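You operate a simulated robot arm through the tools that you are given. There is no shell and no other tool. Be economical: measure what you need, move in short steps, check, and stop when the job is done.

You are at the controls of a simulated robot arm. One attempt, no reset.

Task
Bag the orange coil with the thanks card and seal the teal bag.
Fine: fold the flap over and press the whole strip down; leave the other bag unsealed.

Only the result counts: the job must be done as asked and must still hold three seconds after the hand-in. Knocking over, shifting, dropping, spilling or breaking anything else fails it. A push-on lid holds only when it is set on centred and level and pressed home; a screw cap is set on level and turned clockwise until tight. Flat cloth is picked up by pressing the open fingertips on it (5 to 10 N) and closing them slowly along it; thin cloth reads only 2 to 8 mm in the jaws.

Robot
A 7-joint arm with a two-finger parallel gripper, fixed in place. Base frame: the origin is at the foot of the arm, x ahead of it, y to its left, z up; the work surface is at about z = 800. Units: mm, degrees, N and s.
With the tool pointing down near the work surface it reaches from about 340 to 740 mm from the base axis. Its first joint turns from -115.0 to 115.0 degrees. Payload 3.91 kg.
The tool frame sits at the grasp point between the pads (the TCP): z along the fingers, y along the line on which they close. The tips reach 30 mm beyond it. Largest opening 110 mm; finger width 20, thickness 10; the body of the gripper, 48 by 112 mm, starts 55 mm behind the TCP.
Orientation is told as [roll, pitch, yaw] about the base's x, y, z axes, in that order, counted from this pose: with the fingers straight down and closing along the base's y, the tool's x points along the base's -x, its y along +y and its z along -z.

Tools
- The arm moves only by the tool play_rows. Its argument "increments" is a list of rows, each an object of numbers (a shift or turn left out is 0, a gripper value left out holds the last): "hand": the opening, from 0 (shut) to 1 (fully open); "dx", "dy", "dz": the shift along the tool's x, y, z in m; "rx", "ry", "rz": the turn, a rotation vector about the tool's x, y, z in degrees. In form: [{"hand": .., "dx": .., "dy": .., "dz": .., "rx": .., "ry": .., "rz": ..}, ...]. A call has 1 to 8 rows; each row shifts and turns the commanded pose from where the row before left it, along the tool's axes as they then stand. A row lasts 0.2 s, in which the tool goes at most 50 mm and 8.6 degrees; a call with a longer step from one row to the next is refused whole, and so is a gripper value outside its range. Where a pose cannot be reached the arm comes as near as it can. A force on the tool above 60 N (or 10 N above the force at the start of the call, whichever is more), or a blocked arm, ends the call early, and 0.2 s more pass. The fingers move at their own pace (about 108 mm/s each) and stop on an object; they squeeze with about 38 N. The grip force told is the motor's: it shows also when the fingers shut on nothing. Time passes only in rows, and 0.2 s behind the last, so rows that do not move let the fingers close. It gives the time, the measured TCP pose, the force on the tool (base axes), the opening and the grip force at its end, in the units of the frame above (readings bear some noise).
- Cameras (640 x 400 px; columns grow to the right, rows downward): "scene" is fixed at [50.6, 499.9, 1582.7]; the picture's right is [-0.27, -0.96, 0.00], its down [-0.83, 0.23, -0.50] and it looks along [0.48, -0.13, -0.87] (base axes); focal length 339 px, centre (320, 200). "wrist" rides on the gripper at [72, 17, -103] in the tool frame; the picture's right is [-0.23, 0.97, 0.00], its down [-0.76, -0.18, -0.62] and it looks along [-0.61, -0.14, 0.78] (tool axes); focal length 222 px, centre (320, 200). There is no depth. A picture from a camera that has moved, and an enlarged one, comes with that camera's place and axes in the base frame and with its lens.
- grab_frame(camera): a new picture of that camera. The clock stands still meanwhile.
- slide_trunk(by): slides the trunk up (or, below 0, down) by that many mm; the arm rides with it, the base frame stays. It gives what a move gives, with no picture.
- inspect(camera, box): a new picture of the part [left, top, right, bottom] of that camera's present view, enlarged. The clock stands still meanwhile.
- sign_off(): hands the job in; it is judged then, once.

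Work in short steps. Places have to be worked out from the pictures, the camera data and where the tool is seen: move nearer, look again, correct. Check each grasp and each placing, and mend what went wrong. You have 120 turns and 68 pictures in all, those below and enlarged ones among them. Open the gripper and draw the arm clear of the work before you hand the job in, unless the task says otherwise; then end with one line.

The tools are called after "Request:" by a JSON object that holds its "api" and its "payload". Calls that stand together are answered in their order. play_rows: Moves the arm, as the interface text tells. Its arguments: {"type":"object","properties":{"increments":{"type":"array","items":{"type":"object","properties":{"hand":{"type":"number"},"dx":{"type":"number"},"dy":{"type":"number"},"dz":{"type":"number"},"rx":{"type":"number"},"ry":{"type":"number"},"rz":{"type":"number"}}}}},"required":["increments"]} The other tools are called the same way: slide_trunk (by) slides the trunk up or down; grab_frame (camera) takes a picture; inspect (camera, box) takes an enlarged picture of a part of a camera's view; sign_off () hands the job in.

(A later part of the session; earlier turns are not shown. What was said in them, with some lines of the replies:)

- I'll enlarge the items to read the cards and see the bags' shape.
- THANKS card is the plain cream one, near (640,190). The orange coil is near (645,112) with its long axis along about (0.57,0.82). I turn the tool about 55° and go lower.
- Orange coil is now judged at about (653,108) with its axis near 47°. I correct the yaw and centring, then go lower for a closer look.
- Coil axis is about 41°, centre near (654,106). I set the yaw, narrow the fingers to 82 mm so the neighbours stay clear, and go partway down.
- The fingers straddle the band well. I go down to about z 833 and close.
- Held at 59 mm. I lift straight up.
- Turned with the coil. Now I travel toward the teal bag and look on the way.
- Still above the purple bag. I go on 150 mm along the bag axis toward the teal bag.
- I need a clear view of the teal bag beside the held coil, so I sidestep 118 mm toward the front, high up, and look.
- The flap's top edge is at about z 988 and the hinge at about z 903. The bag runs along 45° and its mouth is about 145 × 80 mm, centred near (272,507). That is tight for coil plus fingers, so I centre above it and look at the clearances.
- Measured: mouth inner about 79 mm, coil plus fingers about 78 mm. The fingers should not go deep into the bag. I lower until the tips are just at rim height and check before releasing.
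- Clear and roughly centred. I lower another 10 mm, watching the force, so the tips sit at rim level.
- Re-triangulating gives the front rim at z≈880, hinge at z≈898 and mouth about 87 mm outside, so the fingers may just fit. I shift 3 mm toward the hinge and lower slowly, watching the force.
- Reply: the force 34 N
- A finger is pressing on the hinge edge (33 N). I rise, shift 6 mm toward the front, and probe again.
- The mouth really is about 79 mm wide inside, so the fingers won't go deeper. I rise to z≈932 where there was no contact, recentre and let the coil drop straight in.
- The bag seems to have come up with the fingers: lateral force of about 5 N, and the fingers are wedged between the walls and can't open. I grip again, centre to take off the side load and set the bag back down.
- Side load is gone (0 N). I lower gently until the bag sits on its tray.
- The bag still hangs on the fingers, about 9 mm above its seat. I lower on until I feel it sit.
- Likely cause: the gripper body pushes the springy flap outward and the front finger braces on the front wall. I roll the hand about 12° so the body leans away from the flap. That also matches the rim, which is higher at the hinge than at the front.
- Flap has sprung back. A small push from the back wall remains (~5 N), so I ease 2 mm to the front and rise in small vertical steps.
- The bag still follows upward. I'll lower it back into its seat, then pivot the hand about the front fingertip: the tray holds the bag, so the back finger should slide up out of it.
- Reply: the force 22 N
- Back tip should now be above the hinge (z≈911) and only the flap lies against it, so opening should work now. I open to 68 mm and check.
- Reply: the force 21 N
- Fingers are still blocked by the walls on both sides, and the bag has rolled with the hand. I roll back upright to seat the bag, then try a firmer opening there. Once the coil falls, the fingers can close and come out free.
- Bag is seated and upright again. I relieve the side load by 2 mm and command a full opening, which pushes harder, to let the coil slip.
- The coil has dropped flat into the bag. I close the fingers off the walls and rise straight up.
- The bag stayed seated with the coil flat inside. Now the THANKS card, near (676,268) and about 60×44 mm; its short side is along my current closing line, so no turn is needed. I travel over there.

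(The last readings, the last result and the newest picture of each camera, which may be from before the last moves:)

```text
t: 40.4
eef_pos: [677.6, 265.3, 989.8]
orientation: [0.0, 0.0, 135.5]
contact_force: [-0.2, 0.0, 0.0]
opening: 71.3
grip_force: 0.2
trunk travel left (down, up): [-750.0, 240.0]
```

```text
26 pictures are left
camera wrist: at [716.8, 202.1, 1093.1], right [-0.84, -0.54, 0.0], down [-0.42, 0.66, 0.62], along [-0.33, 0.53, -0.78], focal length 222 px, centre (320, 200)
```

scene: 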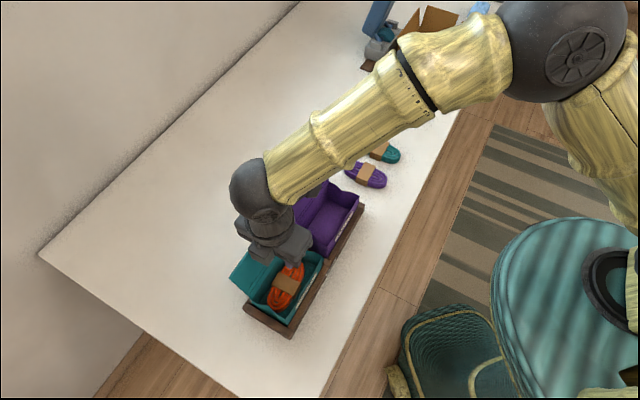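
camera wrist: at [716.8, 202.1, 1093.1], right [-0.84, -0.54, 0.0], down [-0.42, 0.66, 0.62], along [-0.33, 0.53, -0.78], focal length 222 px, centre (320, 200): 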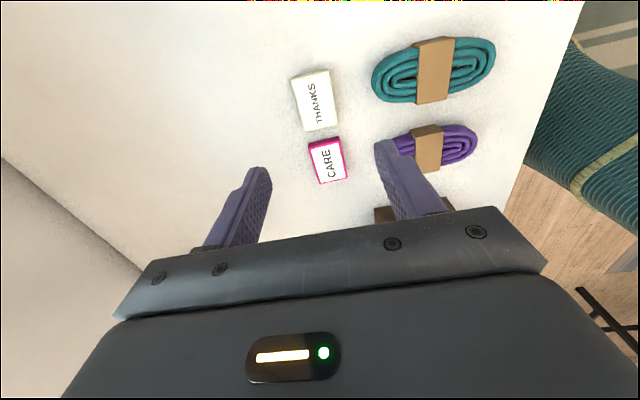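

Card centre (682,268), axis about 131°. I correct by 4.5° and 5 mm, and come down for a check.

Request:
{"api": "play_rows", "payload": {"increments": [{"rz": 4.5}, {"dy": -0.005, "dz": 0.03}, {"dz": 0.04}, {"dz": 0.04}, {}]}}

Request:
{"api": "grab_frame", "payload": {"camera": "wrist"}}

```text
t: 41.6
eef_pos: [681.3, 272.3, 879.3]
orientation: [0.0, 0.0, 131.0]
contact_force: [-0.1, -0.3, 0.2]
opening: 71.6
grip_force: 0.1
trunk travel left (down, up): [-750.0, 240.0]
```

```text
25 pictures are left
camera wrist: at [714.4, 205.2, 982.5], right [-0.88, -0.47, 0.0], down [-0.37, 0.69, 0.62], along [-0.29, 0.55, -0.78], focal length 222 px, centre (320, 200)
```

wrist: 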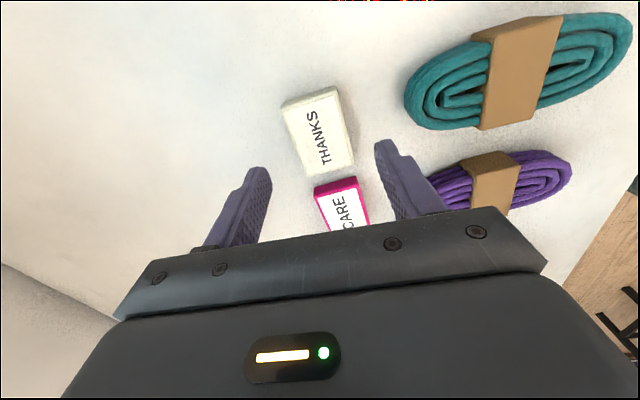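

Well lined up. A 6 mm shift along the card, then down to z≈833, and close.

Request:
{"api": "play_rows", "payload": {"increments": [{"dx": 0.006, "dy": 0.002}, {"dz": 0.016}, {"dz": 0.016}, {"dz": 0.012}, {}]}}

Request:
{"api": "play_rows", "payload": {"increments": [{"hand": 0.45}, {"hand": 0.2}, {}, {}]}}

Request:
{"api": "grab_frame", "payload": {"camera": "wrist"}}

```text
t: 42.8
eef_pos: [680.9, 264.6, 836.6]
orientation: [0.1, 0.0, 130.9]
contact_force: [0.2, -0.1, -0.5]
opening: 71.4
grip_force: 0.1
trunk travel left (down, up): [-750.0, 240.0]
```

```text
t: 43.8
eef_pos: [681.5, 264.8, 836.4]
orientation: [-0.1, 0.0, 131.0]
contact_force: [1.0, 0.0, -0.5]
opening: 41.9
grip_force: 37.7
trunk travel left (down, up): [-750.0, 240.0]
```

```text
24 pictures are left
camera wrist: at [716.2, 199.2, 940.4], right [-0.88, -0.47, 0.0], down [-0.37, 0.69, 0.62], along [-0.29, 0.55, -0.78], focal length 222 px, centre (320, 200)
```

wrist: 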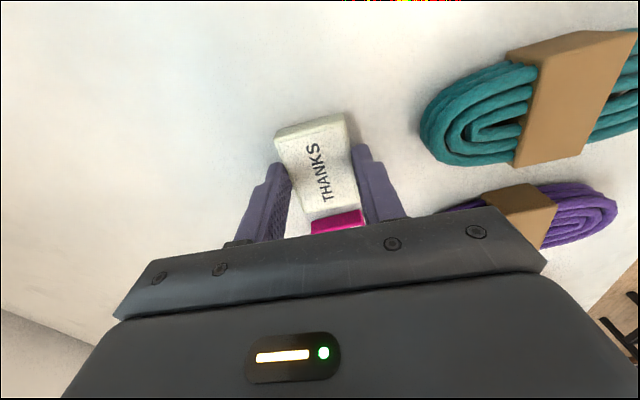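

Card is held (42 mm). I lift, set the yaw back to 135.5° and travel to above the teal bag.

Request:
{"api": "play_rows", "payload": {"increments": [{"dz": -0.03}, {"dz": -0.04}, {"dz": -0.04}, {"dz": -0.04}, {"dz": -0.04}, {"dz": -0.035}, {"rz": -4.5}, {}]}}

Request:
{"api": "play_rows", "payload": {"increments": [{"dx": -0.0462, "dy": 0.0114}, {"dx": -0.0462, "dy": 0.0114}, {"dx": -0.0462, "dy": 0.0114}, {"dx": -0.0462, "dy": 0.0114}, {"dx": -0.0462, "dy": 0.0114}]}}

Request:
{"api": "play_rows", "payload": {"increments": [{"dx": -0.0462, "dy": 0.0114}, {"dx": -0.0462, "dy": 0.0114}, {"dx": -0.0462, "dy": 0.0114}, {"dx": -0.0462, "dy": 0.0114}, {"dx": -0.0462, "dy": 0.0114}, {}]}}

Request:
{"api": "grab_frame", "payload": {"camera": "wrist"}}

```text
t: 45.6
eef_pos: [681.7, 264.9, 1059.8]
orientation: [0.1, 0.1, 135.6]
contact_force: [0.1, -1.0, 0.6]
opening: 42.1
grip_force: 38.1
trunk travel left (down, up): [-750.0, 240.0]
```

```text
t: 46.8
eef_pos: [474.9, 388.8, 1062.4]
orientation: [0.0, 0.0, 135.6]
contact_force: [-0.6, 0.3, -0.1]
opening: 42.4
grip_force: 37.3
trunk travel left (down, up): [-750.0, 240.0]
```

```text
t: 48.2
eef_pos: [273.5, 507.3, 1061.3]
orientation: [0.1, -0.1, 135.5]
contact_force: [0.1, -0.5, -0.8]
opening: 42.4
grip_force: 38.3
trunk travel left (down, up): [-750.0, 240.0]
```

```text
23 pictures are left
camera wrist: at [312.7, 444.4, 1163.7], right [-0.84, -0.54, 0.0], down [-0.42, 0.66, 0.62], along [-0.33, 0.53, -0.78], focal length 222 px, centre (320, 200)
```

wrist: 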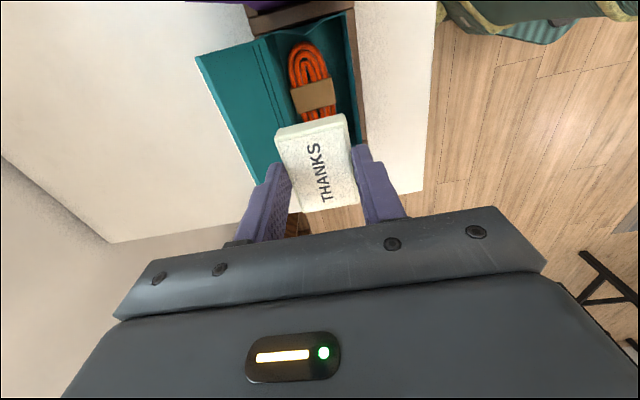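

Good. I lower to rim level first, then a little inside, watching the forces.

Request:
{"api": "play_rows", "payload": {"increments": [{"dy": 0.002, "dz": 0.03}, {"dz": 0.035}, {"dz": 0.035}, {"dz": 0.025}, {}]}}

Request:
{"api": "play_rows", "payload": {"increments": [{"dz": 0.01}, {"dz": 0.01}, {"dz": 0.01}, {}]}}

Request:
{"api": "grab_frame", "payload": {"camera": "wrist"}}

```text
t: 49.4
eef_pos: [272.1, 506.1, 937.2]
orientation: [-0.1, 0.0, 135.4]
contact_force: [1.0, 1.1, 0.0]
opening: 42.1
grip_force: 38.2
trunk travel left (down, up): [-750.0, 240.0]
```

```text
t: 50.4
eef_pos: [271.9, 504.8, 906.0]
orientation: [0.0, 0.1, 135.5]
contact_force: [-0.5, 0.5, 0.4]
opening: 42.4
grip_force: 38.1
trunk travel left (down, up): [-750.0, 240.0]
```

```text
22 pictures are left
camera wrist: at [310.9, 442.4, 1010.2], right [-0.84, -0.54, 0.0], down [-0.42, 0.66, 0.62], along [-0.33, 0.53, -0.78], focal length 222 px, centre (320, 200)
```

wrist: 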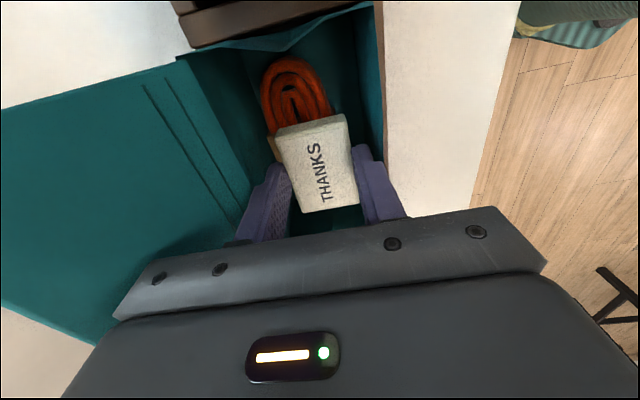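

Request:
{"api": "play_rows", "payload": {"increments": [{"dz": 0.007}, {"dz": 0.007}, {"dz": 0.005}, {}]}}

```text
t: 51.4
eef_pos: [269.5, 505.4, 887.7]
orientation: [0.0, 0.0, 135.5]
contact_force: [-0.1, 1.0, -0.2]
opening: 42.1
grip_force: 37.8
trunk travel left (down, up): [-750.0, 240.0]
```

No contact yet. A little lower, then open just enough (about 50 mm) to release.

Request:
{"api": "play_rows", "payload": {"increments": [{"dz": 0.005}, {"dz": 0.004}, {}]}}

Request:
{"api": "play_rows", "payload": {"increments": [{"hand": 0.46}, {}, {}]}}

Request:
{"api": "grab_frame", "payload": {"camera": "wrist"}}

```text
t: 52.2
eef_pos: [270.2, 506.1, 879.8]
orientation: [-0.1, -0.2, 135.6]
contact_force: [0.6, 1.0, 19.3]
opening: 42.2
grip_force: 37.3
trunk travel left (down, up): [-750.0, 240.0]
```

```text
t: 53.0
eef_pos: [270.8, 506.0, 878.9]
orientation: [0.0, -0.1, 135.5]
contact_force: [3.7, 4.1, 16.9]
opening: 42.9
grip_force: 0.0
trunk travel left (down, up): [-750.0, 240.0]
```

```text
21 pictures are left
camera wrist: at [309.7, 443.0, 982.7], right [-0.84, -0.54, 0.0], down [-0.42, 0.66, 0.62], along [-0.33, 0.53, -0.78], focal length 222 px, centre (320, 200)
```

wrist: 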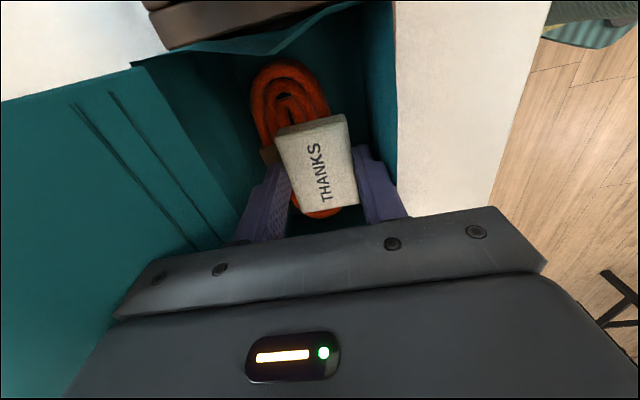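

Force of 17 N upward: I'm resting on the coil and friction holds the fingers. I rise 3 mm and open again.

Request:
{"api": "play_rows", "payload": {"increments": [{"dz": -0.003}, {"hand": 0.5}, {}, {}]}}

```text
t: 54.0
eef_pos: [271.4, 504.5, 880.0]
orientation: [0.1, -0.1, 135.5]
contact_force: [7.3, 8.0, -3.1]
opening: 43.6
grip_force: 0.0
trunk travel left (down, up): [-750.0, 240.0]
```

Side push of 11 N: the front finger is against the front wall. I shift 5 mm toward the hinge and let it open.

Request:
{"api": "play_rows", "payload": {"increments": [{"dy": -0.005}, {"hand": 0.5}, {}]}}

Request:
{"api": "grab_frame", "payload": {"camera": "wrist"}}

```text
t: 54.8
eef_pos: [273.4, 510.0, 883.7]
orientation: [-0.1, -0.1, 135.5]
contact_force: [2.2, 1.9, 5.0]
opening: 47.2
grip_force: 0.1
trunk travel left (down, up): [-750.0, 240.0]
```

```text
20 pictures are left
camera wrist: at [314.2, 446.8, 986.3], right [-0.84, -0.54, 0.0], down [-0.42, 0.66, 0.62], along [-0.33, 0.53, -0.78], focal length 222 px, centre (320, 200)
```

wrist: 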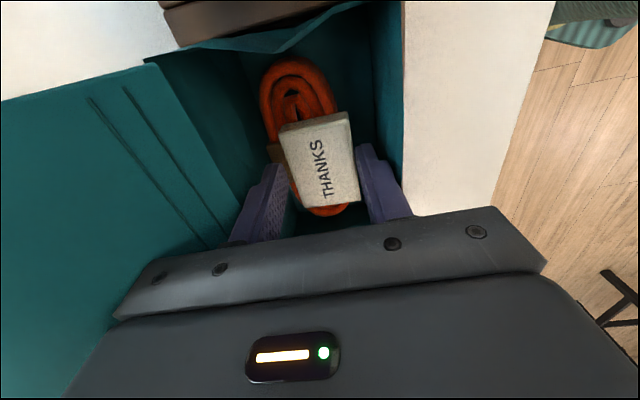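

The card is released on the coil. I ease 1 mm more toward the hinge and rise slowly, with the fingers just off the card.

Request:
{"api": "play_rows", "payload": {"increments": [{"hand": 0.43, "dy": -0.001}, {"dz": -0.005}, {"dz": -0.01}, {"dz": -0.015}, {"dz": -0.02}, {}]}}

Request:
{"api": "grab_frame", "payload": {"camera": "wrist"}}

```text
t: 56.2
eef_pos: [276.1, 511.9, 930.7]
orientation: [0.0, 0.0, 135.5]
contact_force: [-0.5, 0.4, 0.1]
opening: 47.1
grip_force: 0.1
trunk travel left (down, up): [-750.0, 240.0]
```

```text
19 pictures are left
camera wrist: at [315.0, 448.8, 1034.6], right [-0.84, -0.54, 0.0], down [-0.42, 0.66, 0.62], along [-0.33, 0.53, -0.78], focal length 222 px, centre (320, 200)
```

wrist: 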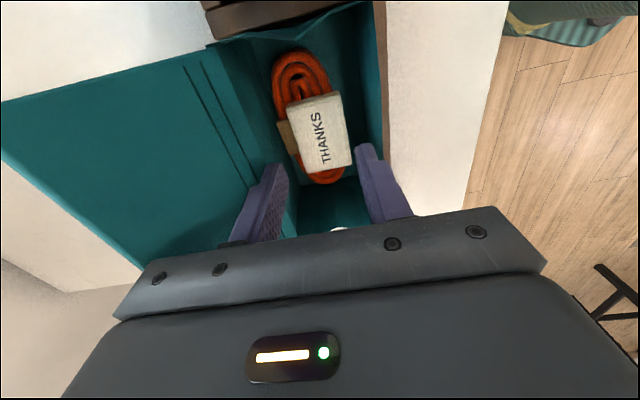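

The card lies on the coil and the bag is seated. Now I rise clear and turn the hand 90°, so the two open fingers line up with the flap and can push it over evenly.

Request:
{"api": "play_rows", "payload": {"increments": [{"dz": -0.045}, {"dz": -0.045}, {"dz": -0.045}, {"rz": 8.2}, {"rz": 8.2}, {"rz": 8.2}, {"rz": 8.2}, {"rz": 8.2}]}}

Request:
{"api": "play_rows", "payload": {"increments": [{"rz": 8.2, "hand": 1}, {"rz": 8.2}, {"rz": 8.2}, {"rz": 8.2}, {"rz": 8.2}, {"rz": 8.0}, {"dx": -0.045}, {"dx": -0.046}]}}

Request:
{"api": "grab_frame", "payload": {"camera": "wrist"}}

Request:
{"api": "grab_frame", "payload": {"camera": "scene"}}

```text
t: 58.0
eef_pos: [275.0, 512.4, 1066.4]
orientation: [0.0, 0.0, 94.4]
contact_force: [0.2, 0.4, -0.2]
opening: 47.4
grip_force: 0.1
trunk travel left (down, up): [-750.0, 240.0]
```

```text
t: 59.8
eef_pos: [339.9, 574.5, 1065.3]
orientation: [0.1, 0.1, 45.5]
contact_force: [0.9, 0.4, -0.1]
opening: 109.5
grip_force: 0.1
trunk travel left (down, up): [-750.0, 240.0]
```

```text
18 pictures are left
camera wrist: at [275.8, 534.5, 1169.4], right [-0.54, 0.84, 0.0], down [0.66, 0.42, 0.62], along [0.53, 0.33, -0.78], focal length 222 px, centre (320, 200)
```

wrist: 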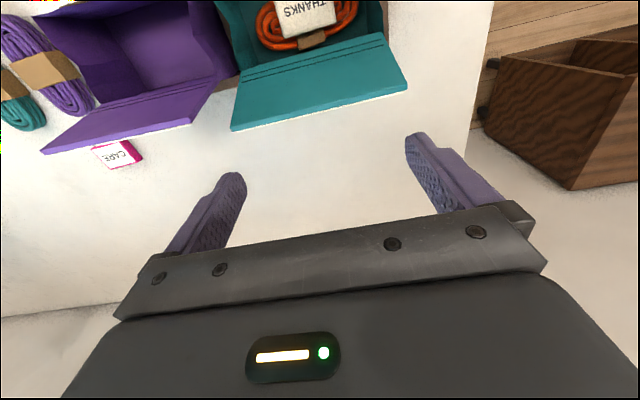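

```text
17 pictures are left
```

scene: 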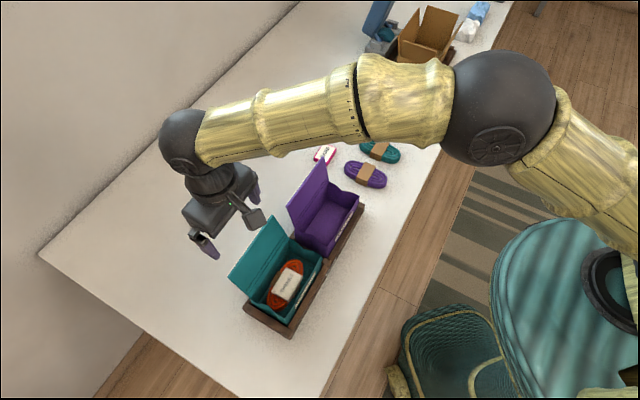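

The flap's top edge is now at n≈627, in my coordinate across the bag, running from l 88 to 233. My fingers, at l 95–225, sit just behind it, clear of the purple flap. I lower behind the flap.

Request:
{"api": "play_rows", "payload": {"increments": [{"dx": -0.005}, {"dz": 0.025}, {"dz": 0.03}, {"dz": 0.025}, {}]}}

Request:
{"api": "play_rows", "payload": {"increments": [{"dx": 0.012}, {"dx": 0.012}, {"dx": 0.012}, {"dx": 0.012}, {"dx": 0.012}, {}]}}

Request:
{"api": "grab_frame", "payload": {"camera": "wrist"}}

```text
t: 61.0
eef_pos: [341.2, 579.7, 984.9]
orientation: [0.0, -0.1, 45.5]
contact_force: [0.9, -0.2, -0.2]
opening: 109.9
grip_force: 0.0
trunk travel left (down, up): [-750.0, 240.0]
```

```text
t: 62.4
eef_pos: [300.2, 536.9, 986.1]
orientation: [-0.1, 0.0, 45.4]
contact_force: [0.1, 0.4, 0.8]
opening: 110.1
grip_force: 0.1
trunk travel left (down, up): [-750.0, 240.0]
```

```text
16 pictures are left
camera wrist: at [237.3, 497.2, 1089.5], right [-0.54, 0.84, 0.0], down [0.66, 0.42, 0.62], along [0.53, 0.33, -0.78], focal length 222 px, centre (320, 200)
```

wrist: 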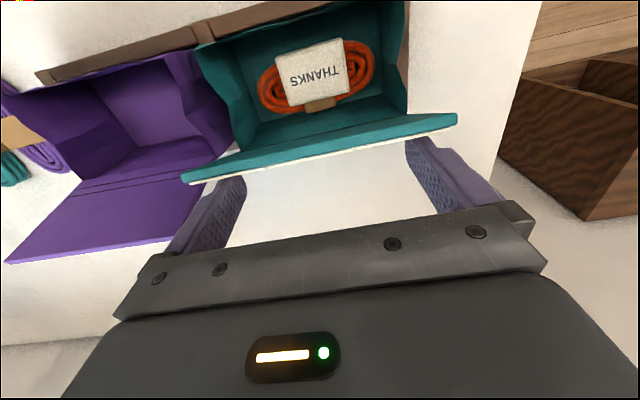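

The flap rides over evenly with no load. I continue along the arc, forward then down.

Request:
{"api": "play_rows", "payload": {"increments": [{"dx": 0.01, "dz": 0.0005}, {"dx": 0.01, "dz": 0.001}, {"dx": 0.01, "dz": 0.003}, {"dx": 0.009, "dz": 0.004}, {"dx": 0.006, "dz": 0.008}, {"dx": 0.005, "dz": 0.008}, {}]}}

Request:
{"api": "grab_frame", "payload": {"camera": "wrist"}}

```text
t: 64.0
eef_pos: [266.2, 499.9, 961.3]
orientation: [0.0, 0.0, 45.4]
contact_force: [-0.2, -0.7, 0.2]
opening: 110.1
grip_force: 0.1
trunk travel left (down, up): [-750.0, 240.0]
```

```text
15 pictures are left
camera wrist: at [202.6, 460.8, 1064.7], right [-0.54, 0.84, 0.0], down [0.66, 0.42, 0.62], along [0.53, 0.33, -0.78], focal length 222 px, centre (320, 200)
```

wrist: 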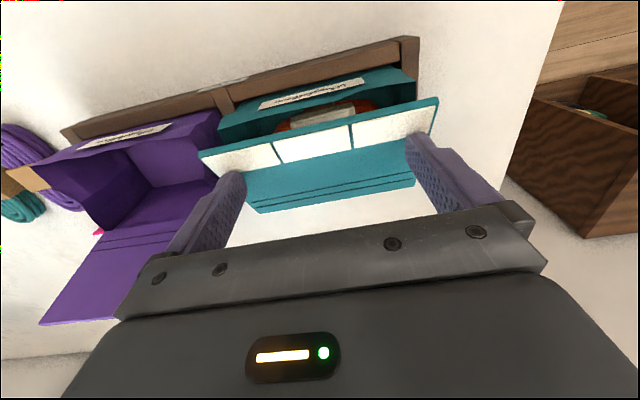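

Flap is about halfway over; its strip shows three white segments to press. I continue down the arc.

Request:
{"api": "play_rows", "payload": {"increments": [{"dx": 0.004, "dz": 0.008}, {"dx": 0.004, "dz": 0.009}, {"dx": 0.001, "dz": 0.009}, {"dx": 0.001, "dz": 0.009}, {"dz": 0.005}, {}]}}

Request:
{"api": "grab_frame", "payload": {"camera": "wrist"}}

```text
t: 65.4
eef_pos: [259.8, 495.5, 932.6]
orientation: [0.4, -1.2, 45.4]
contact_force: [-1.8, -5.6, 24.3]
opening: 109.9
grip_force: 0.0
trunk travel left (down, up): [-750.0, 240.0]
stopped in row 6: the force on the tool passed its limit (the readings are from after the stop); the commanded pose is now the measured one
```

```text
14 pictures are left
camera wrist: at [195.9, 453.5, 1035.3], right [-0.54, 0.84, 0.01], down [0.65, 0.41, 0.64], along [0.53, 0.35, -0.77], focal length 222 px, centre (320, 200)
```

wrist: 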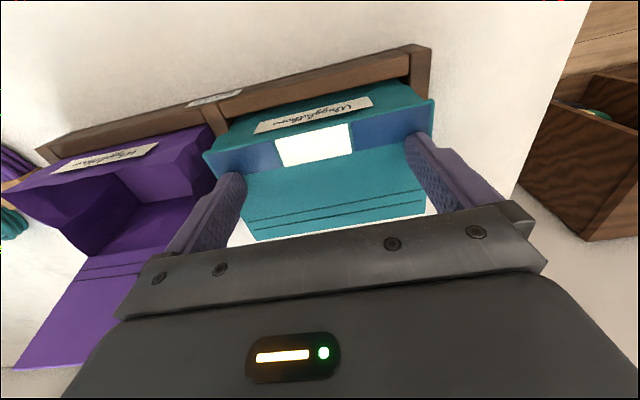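

The outer two strip segments turned blue (pressed); the middle is still white. I rise, close the fingers and go down on the middle segment.

Request:
{"api": "play_rows", "payload": {"increments": [{"dz": -0.015, "ry": 1.2}, {"dz": -0.015}, {"hand": 0}, {"dx": 0.007, "dy": 0.001}, {}, {}]}}

Request:
{"api": "grab_frame", "payload": {"camera": "wrist"}}

```text
t: 66.8
eef_pos: [254.4, 492.2, 955.6]
orientation: [0.1, 0.5, 45.5]
contact_force: [0.0, 0.5, -0.6]
opening: 0.1
grip_force: 37.6
trunk travel left (down, up): [-750.0, 240.0]
```

```text
13 pictures are left
camera wrist: at [192.7, 452.8, 1061.1], right [-0.54, 0.84, 0.0], down [0.67, 0.42, 0.62], along [0.52, 0.33, -0.79], focal length 222 px, centre (320, 200)
```

wrist: 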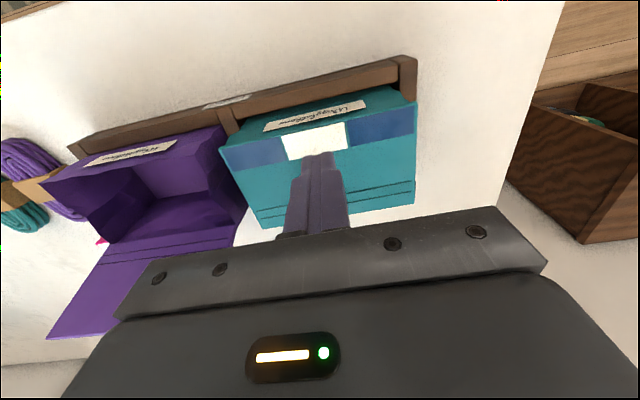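

The flap stays down. I shift 4 mm onto the middle segment and press gently.

Request:
{"api": "play_rows", "payload": {"increments": [{"dx": 0.004, "dy": -0.002}, {"dz": 0.01}, {"dz": 0.008}, {"dz": 0.005}, {"dz": 0.004}, {"dz": 0.003}, {}]}}

Request:
{"api": "grab_frame", "payload": {"camera": "wrist"}}

```text
t: 68.4
eef_pos: [254.2, 488.5, 929.9]
orientation: [0.4, 0.0, 45.5]
contact_force: [-0.1, 0.8, 40.7]
opening: 0.0
grip_force: 37.6
trunk travel left (down, up): [-750.0, 240.0]
```

```text
12 pictures are left
camera wrist: at [191.1, 447.4, 1034.5], right [-0.54, 0.84, 0.01], down [0.66, 0.42, 0.62], along [0.52, 0.34, -0.78], focal length 222 px, centre (320, 200)
```

wrist: 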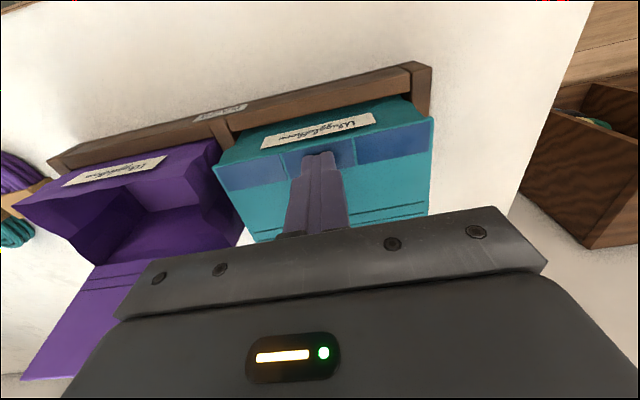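

All three segments are blue now. I rise well clear and check that the seal holds and nothing else moved.

Request:
{"api": "play_rows", "payload": {"increments": [{"dz": -0.02}, {"dz": -0.04}, {"dz": -0.04}, {"dz": -0.04}, {"dx": 0.04}, {"dx": 0.04}, {"hand": 0.5}, {}]}}

Request:
{"api": "grab_frame", "payload": {"camera": "scene"}}

Request:
{"api": "grab_frame", "payload": {"camera": "wrist"}}

```text
t: 70.2
eef_pos: [199.3, 432.3, 1068.0]
orientation: [0.1, 0.5, 45.5]
contact_force: [0.4, -0.3, 0.4]
opening: 55.0
grip_force: 0.1
trunk travel left (down, up): [-750.0, 240.0]
```

```text
11 pictures are left
```

scene: 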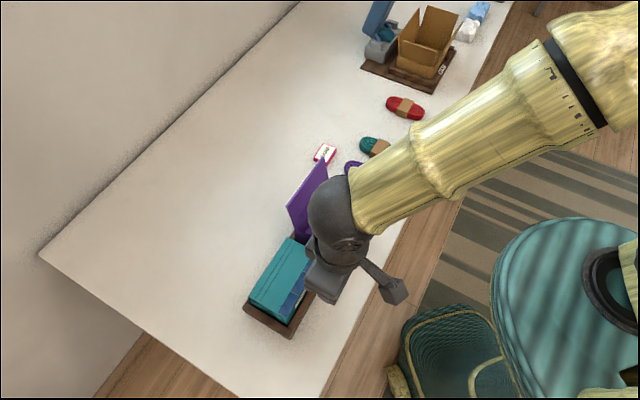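

```text
10 pictures are left
camera wrist: at [137.5, 392.3, 1171.7], right [-0.54, 0.84, 0.0], down [0.67, 0.42, 0.62], along [0.52, 0.33, -0.79], focal length 222 px, centre (320, 200)
```

wrist: 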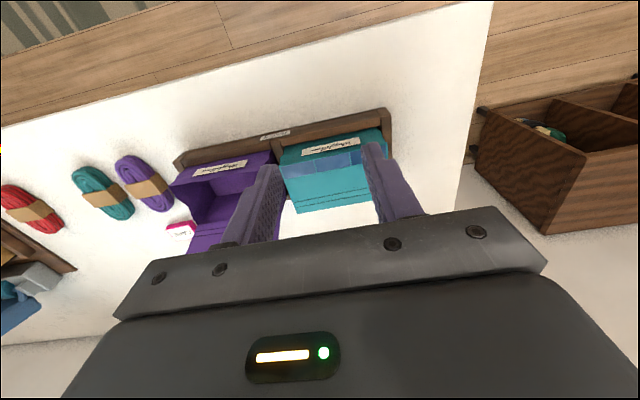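

Request:
{"api": "play_rows", "payload": {"increments": [{"dz": -0.04}, {"dy": -0.045}, {"dy": -0.045}, {"dy": -0.045}, {"dy": -0.045}, {}]}}

Request:
{"api": "inspect", "payload": {"camera": "scene", "box": [225, 145, 385, 345]}}

```text
t: 71.6
eef_pos: [328.3, 304.2, 1106.9]
orientation: [0.3, 0.6, 45.5]
contact_force: [-0.1, 0.2, 0.3]
opening: 55.1
grip_force: 0.2
trunk travel left (down, up): [-750.0, 240.0]
```

```text
2.00 times, centred on (305, 245) of scene
camera zoom: at [50.6, 499.9, 1582.7], right [-0.27, -0.96, 0.0], down [-0.83, 0.23, -0.5], along [0.48, -0.13, -0.87], focal length 678 px, centre (350, 110)
```

zoom: 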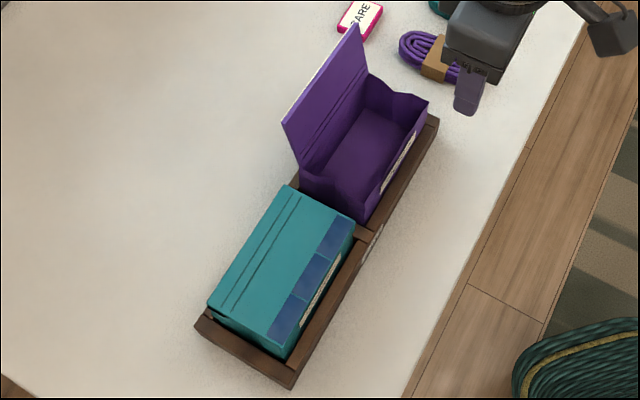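

The teal bag is shut flat with all three strip segments pressed. The purple bag is open and unmoved, the tray has not shifted, and the arm is clear, so I hand in.

Request:
{"api": "sign_off", "payload": {}}

```text
The job is handed in.
```

The orange coil and the THANKS card are in the teal bag, its flap is folded over with the whole strip pressed down, and the purple bag is still open. While the coil was going in, the fingers jammed and briefly lifted the teal bag. I set it back in its tray, and the last picture shows it seated there.
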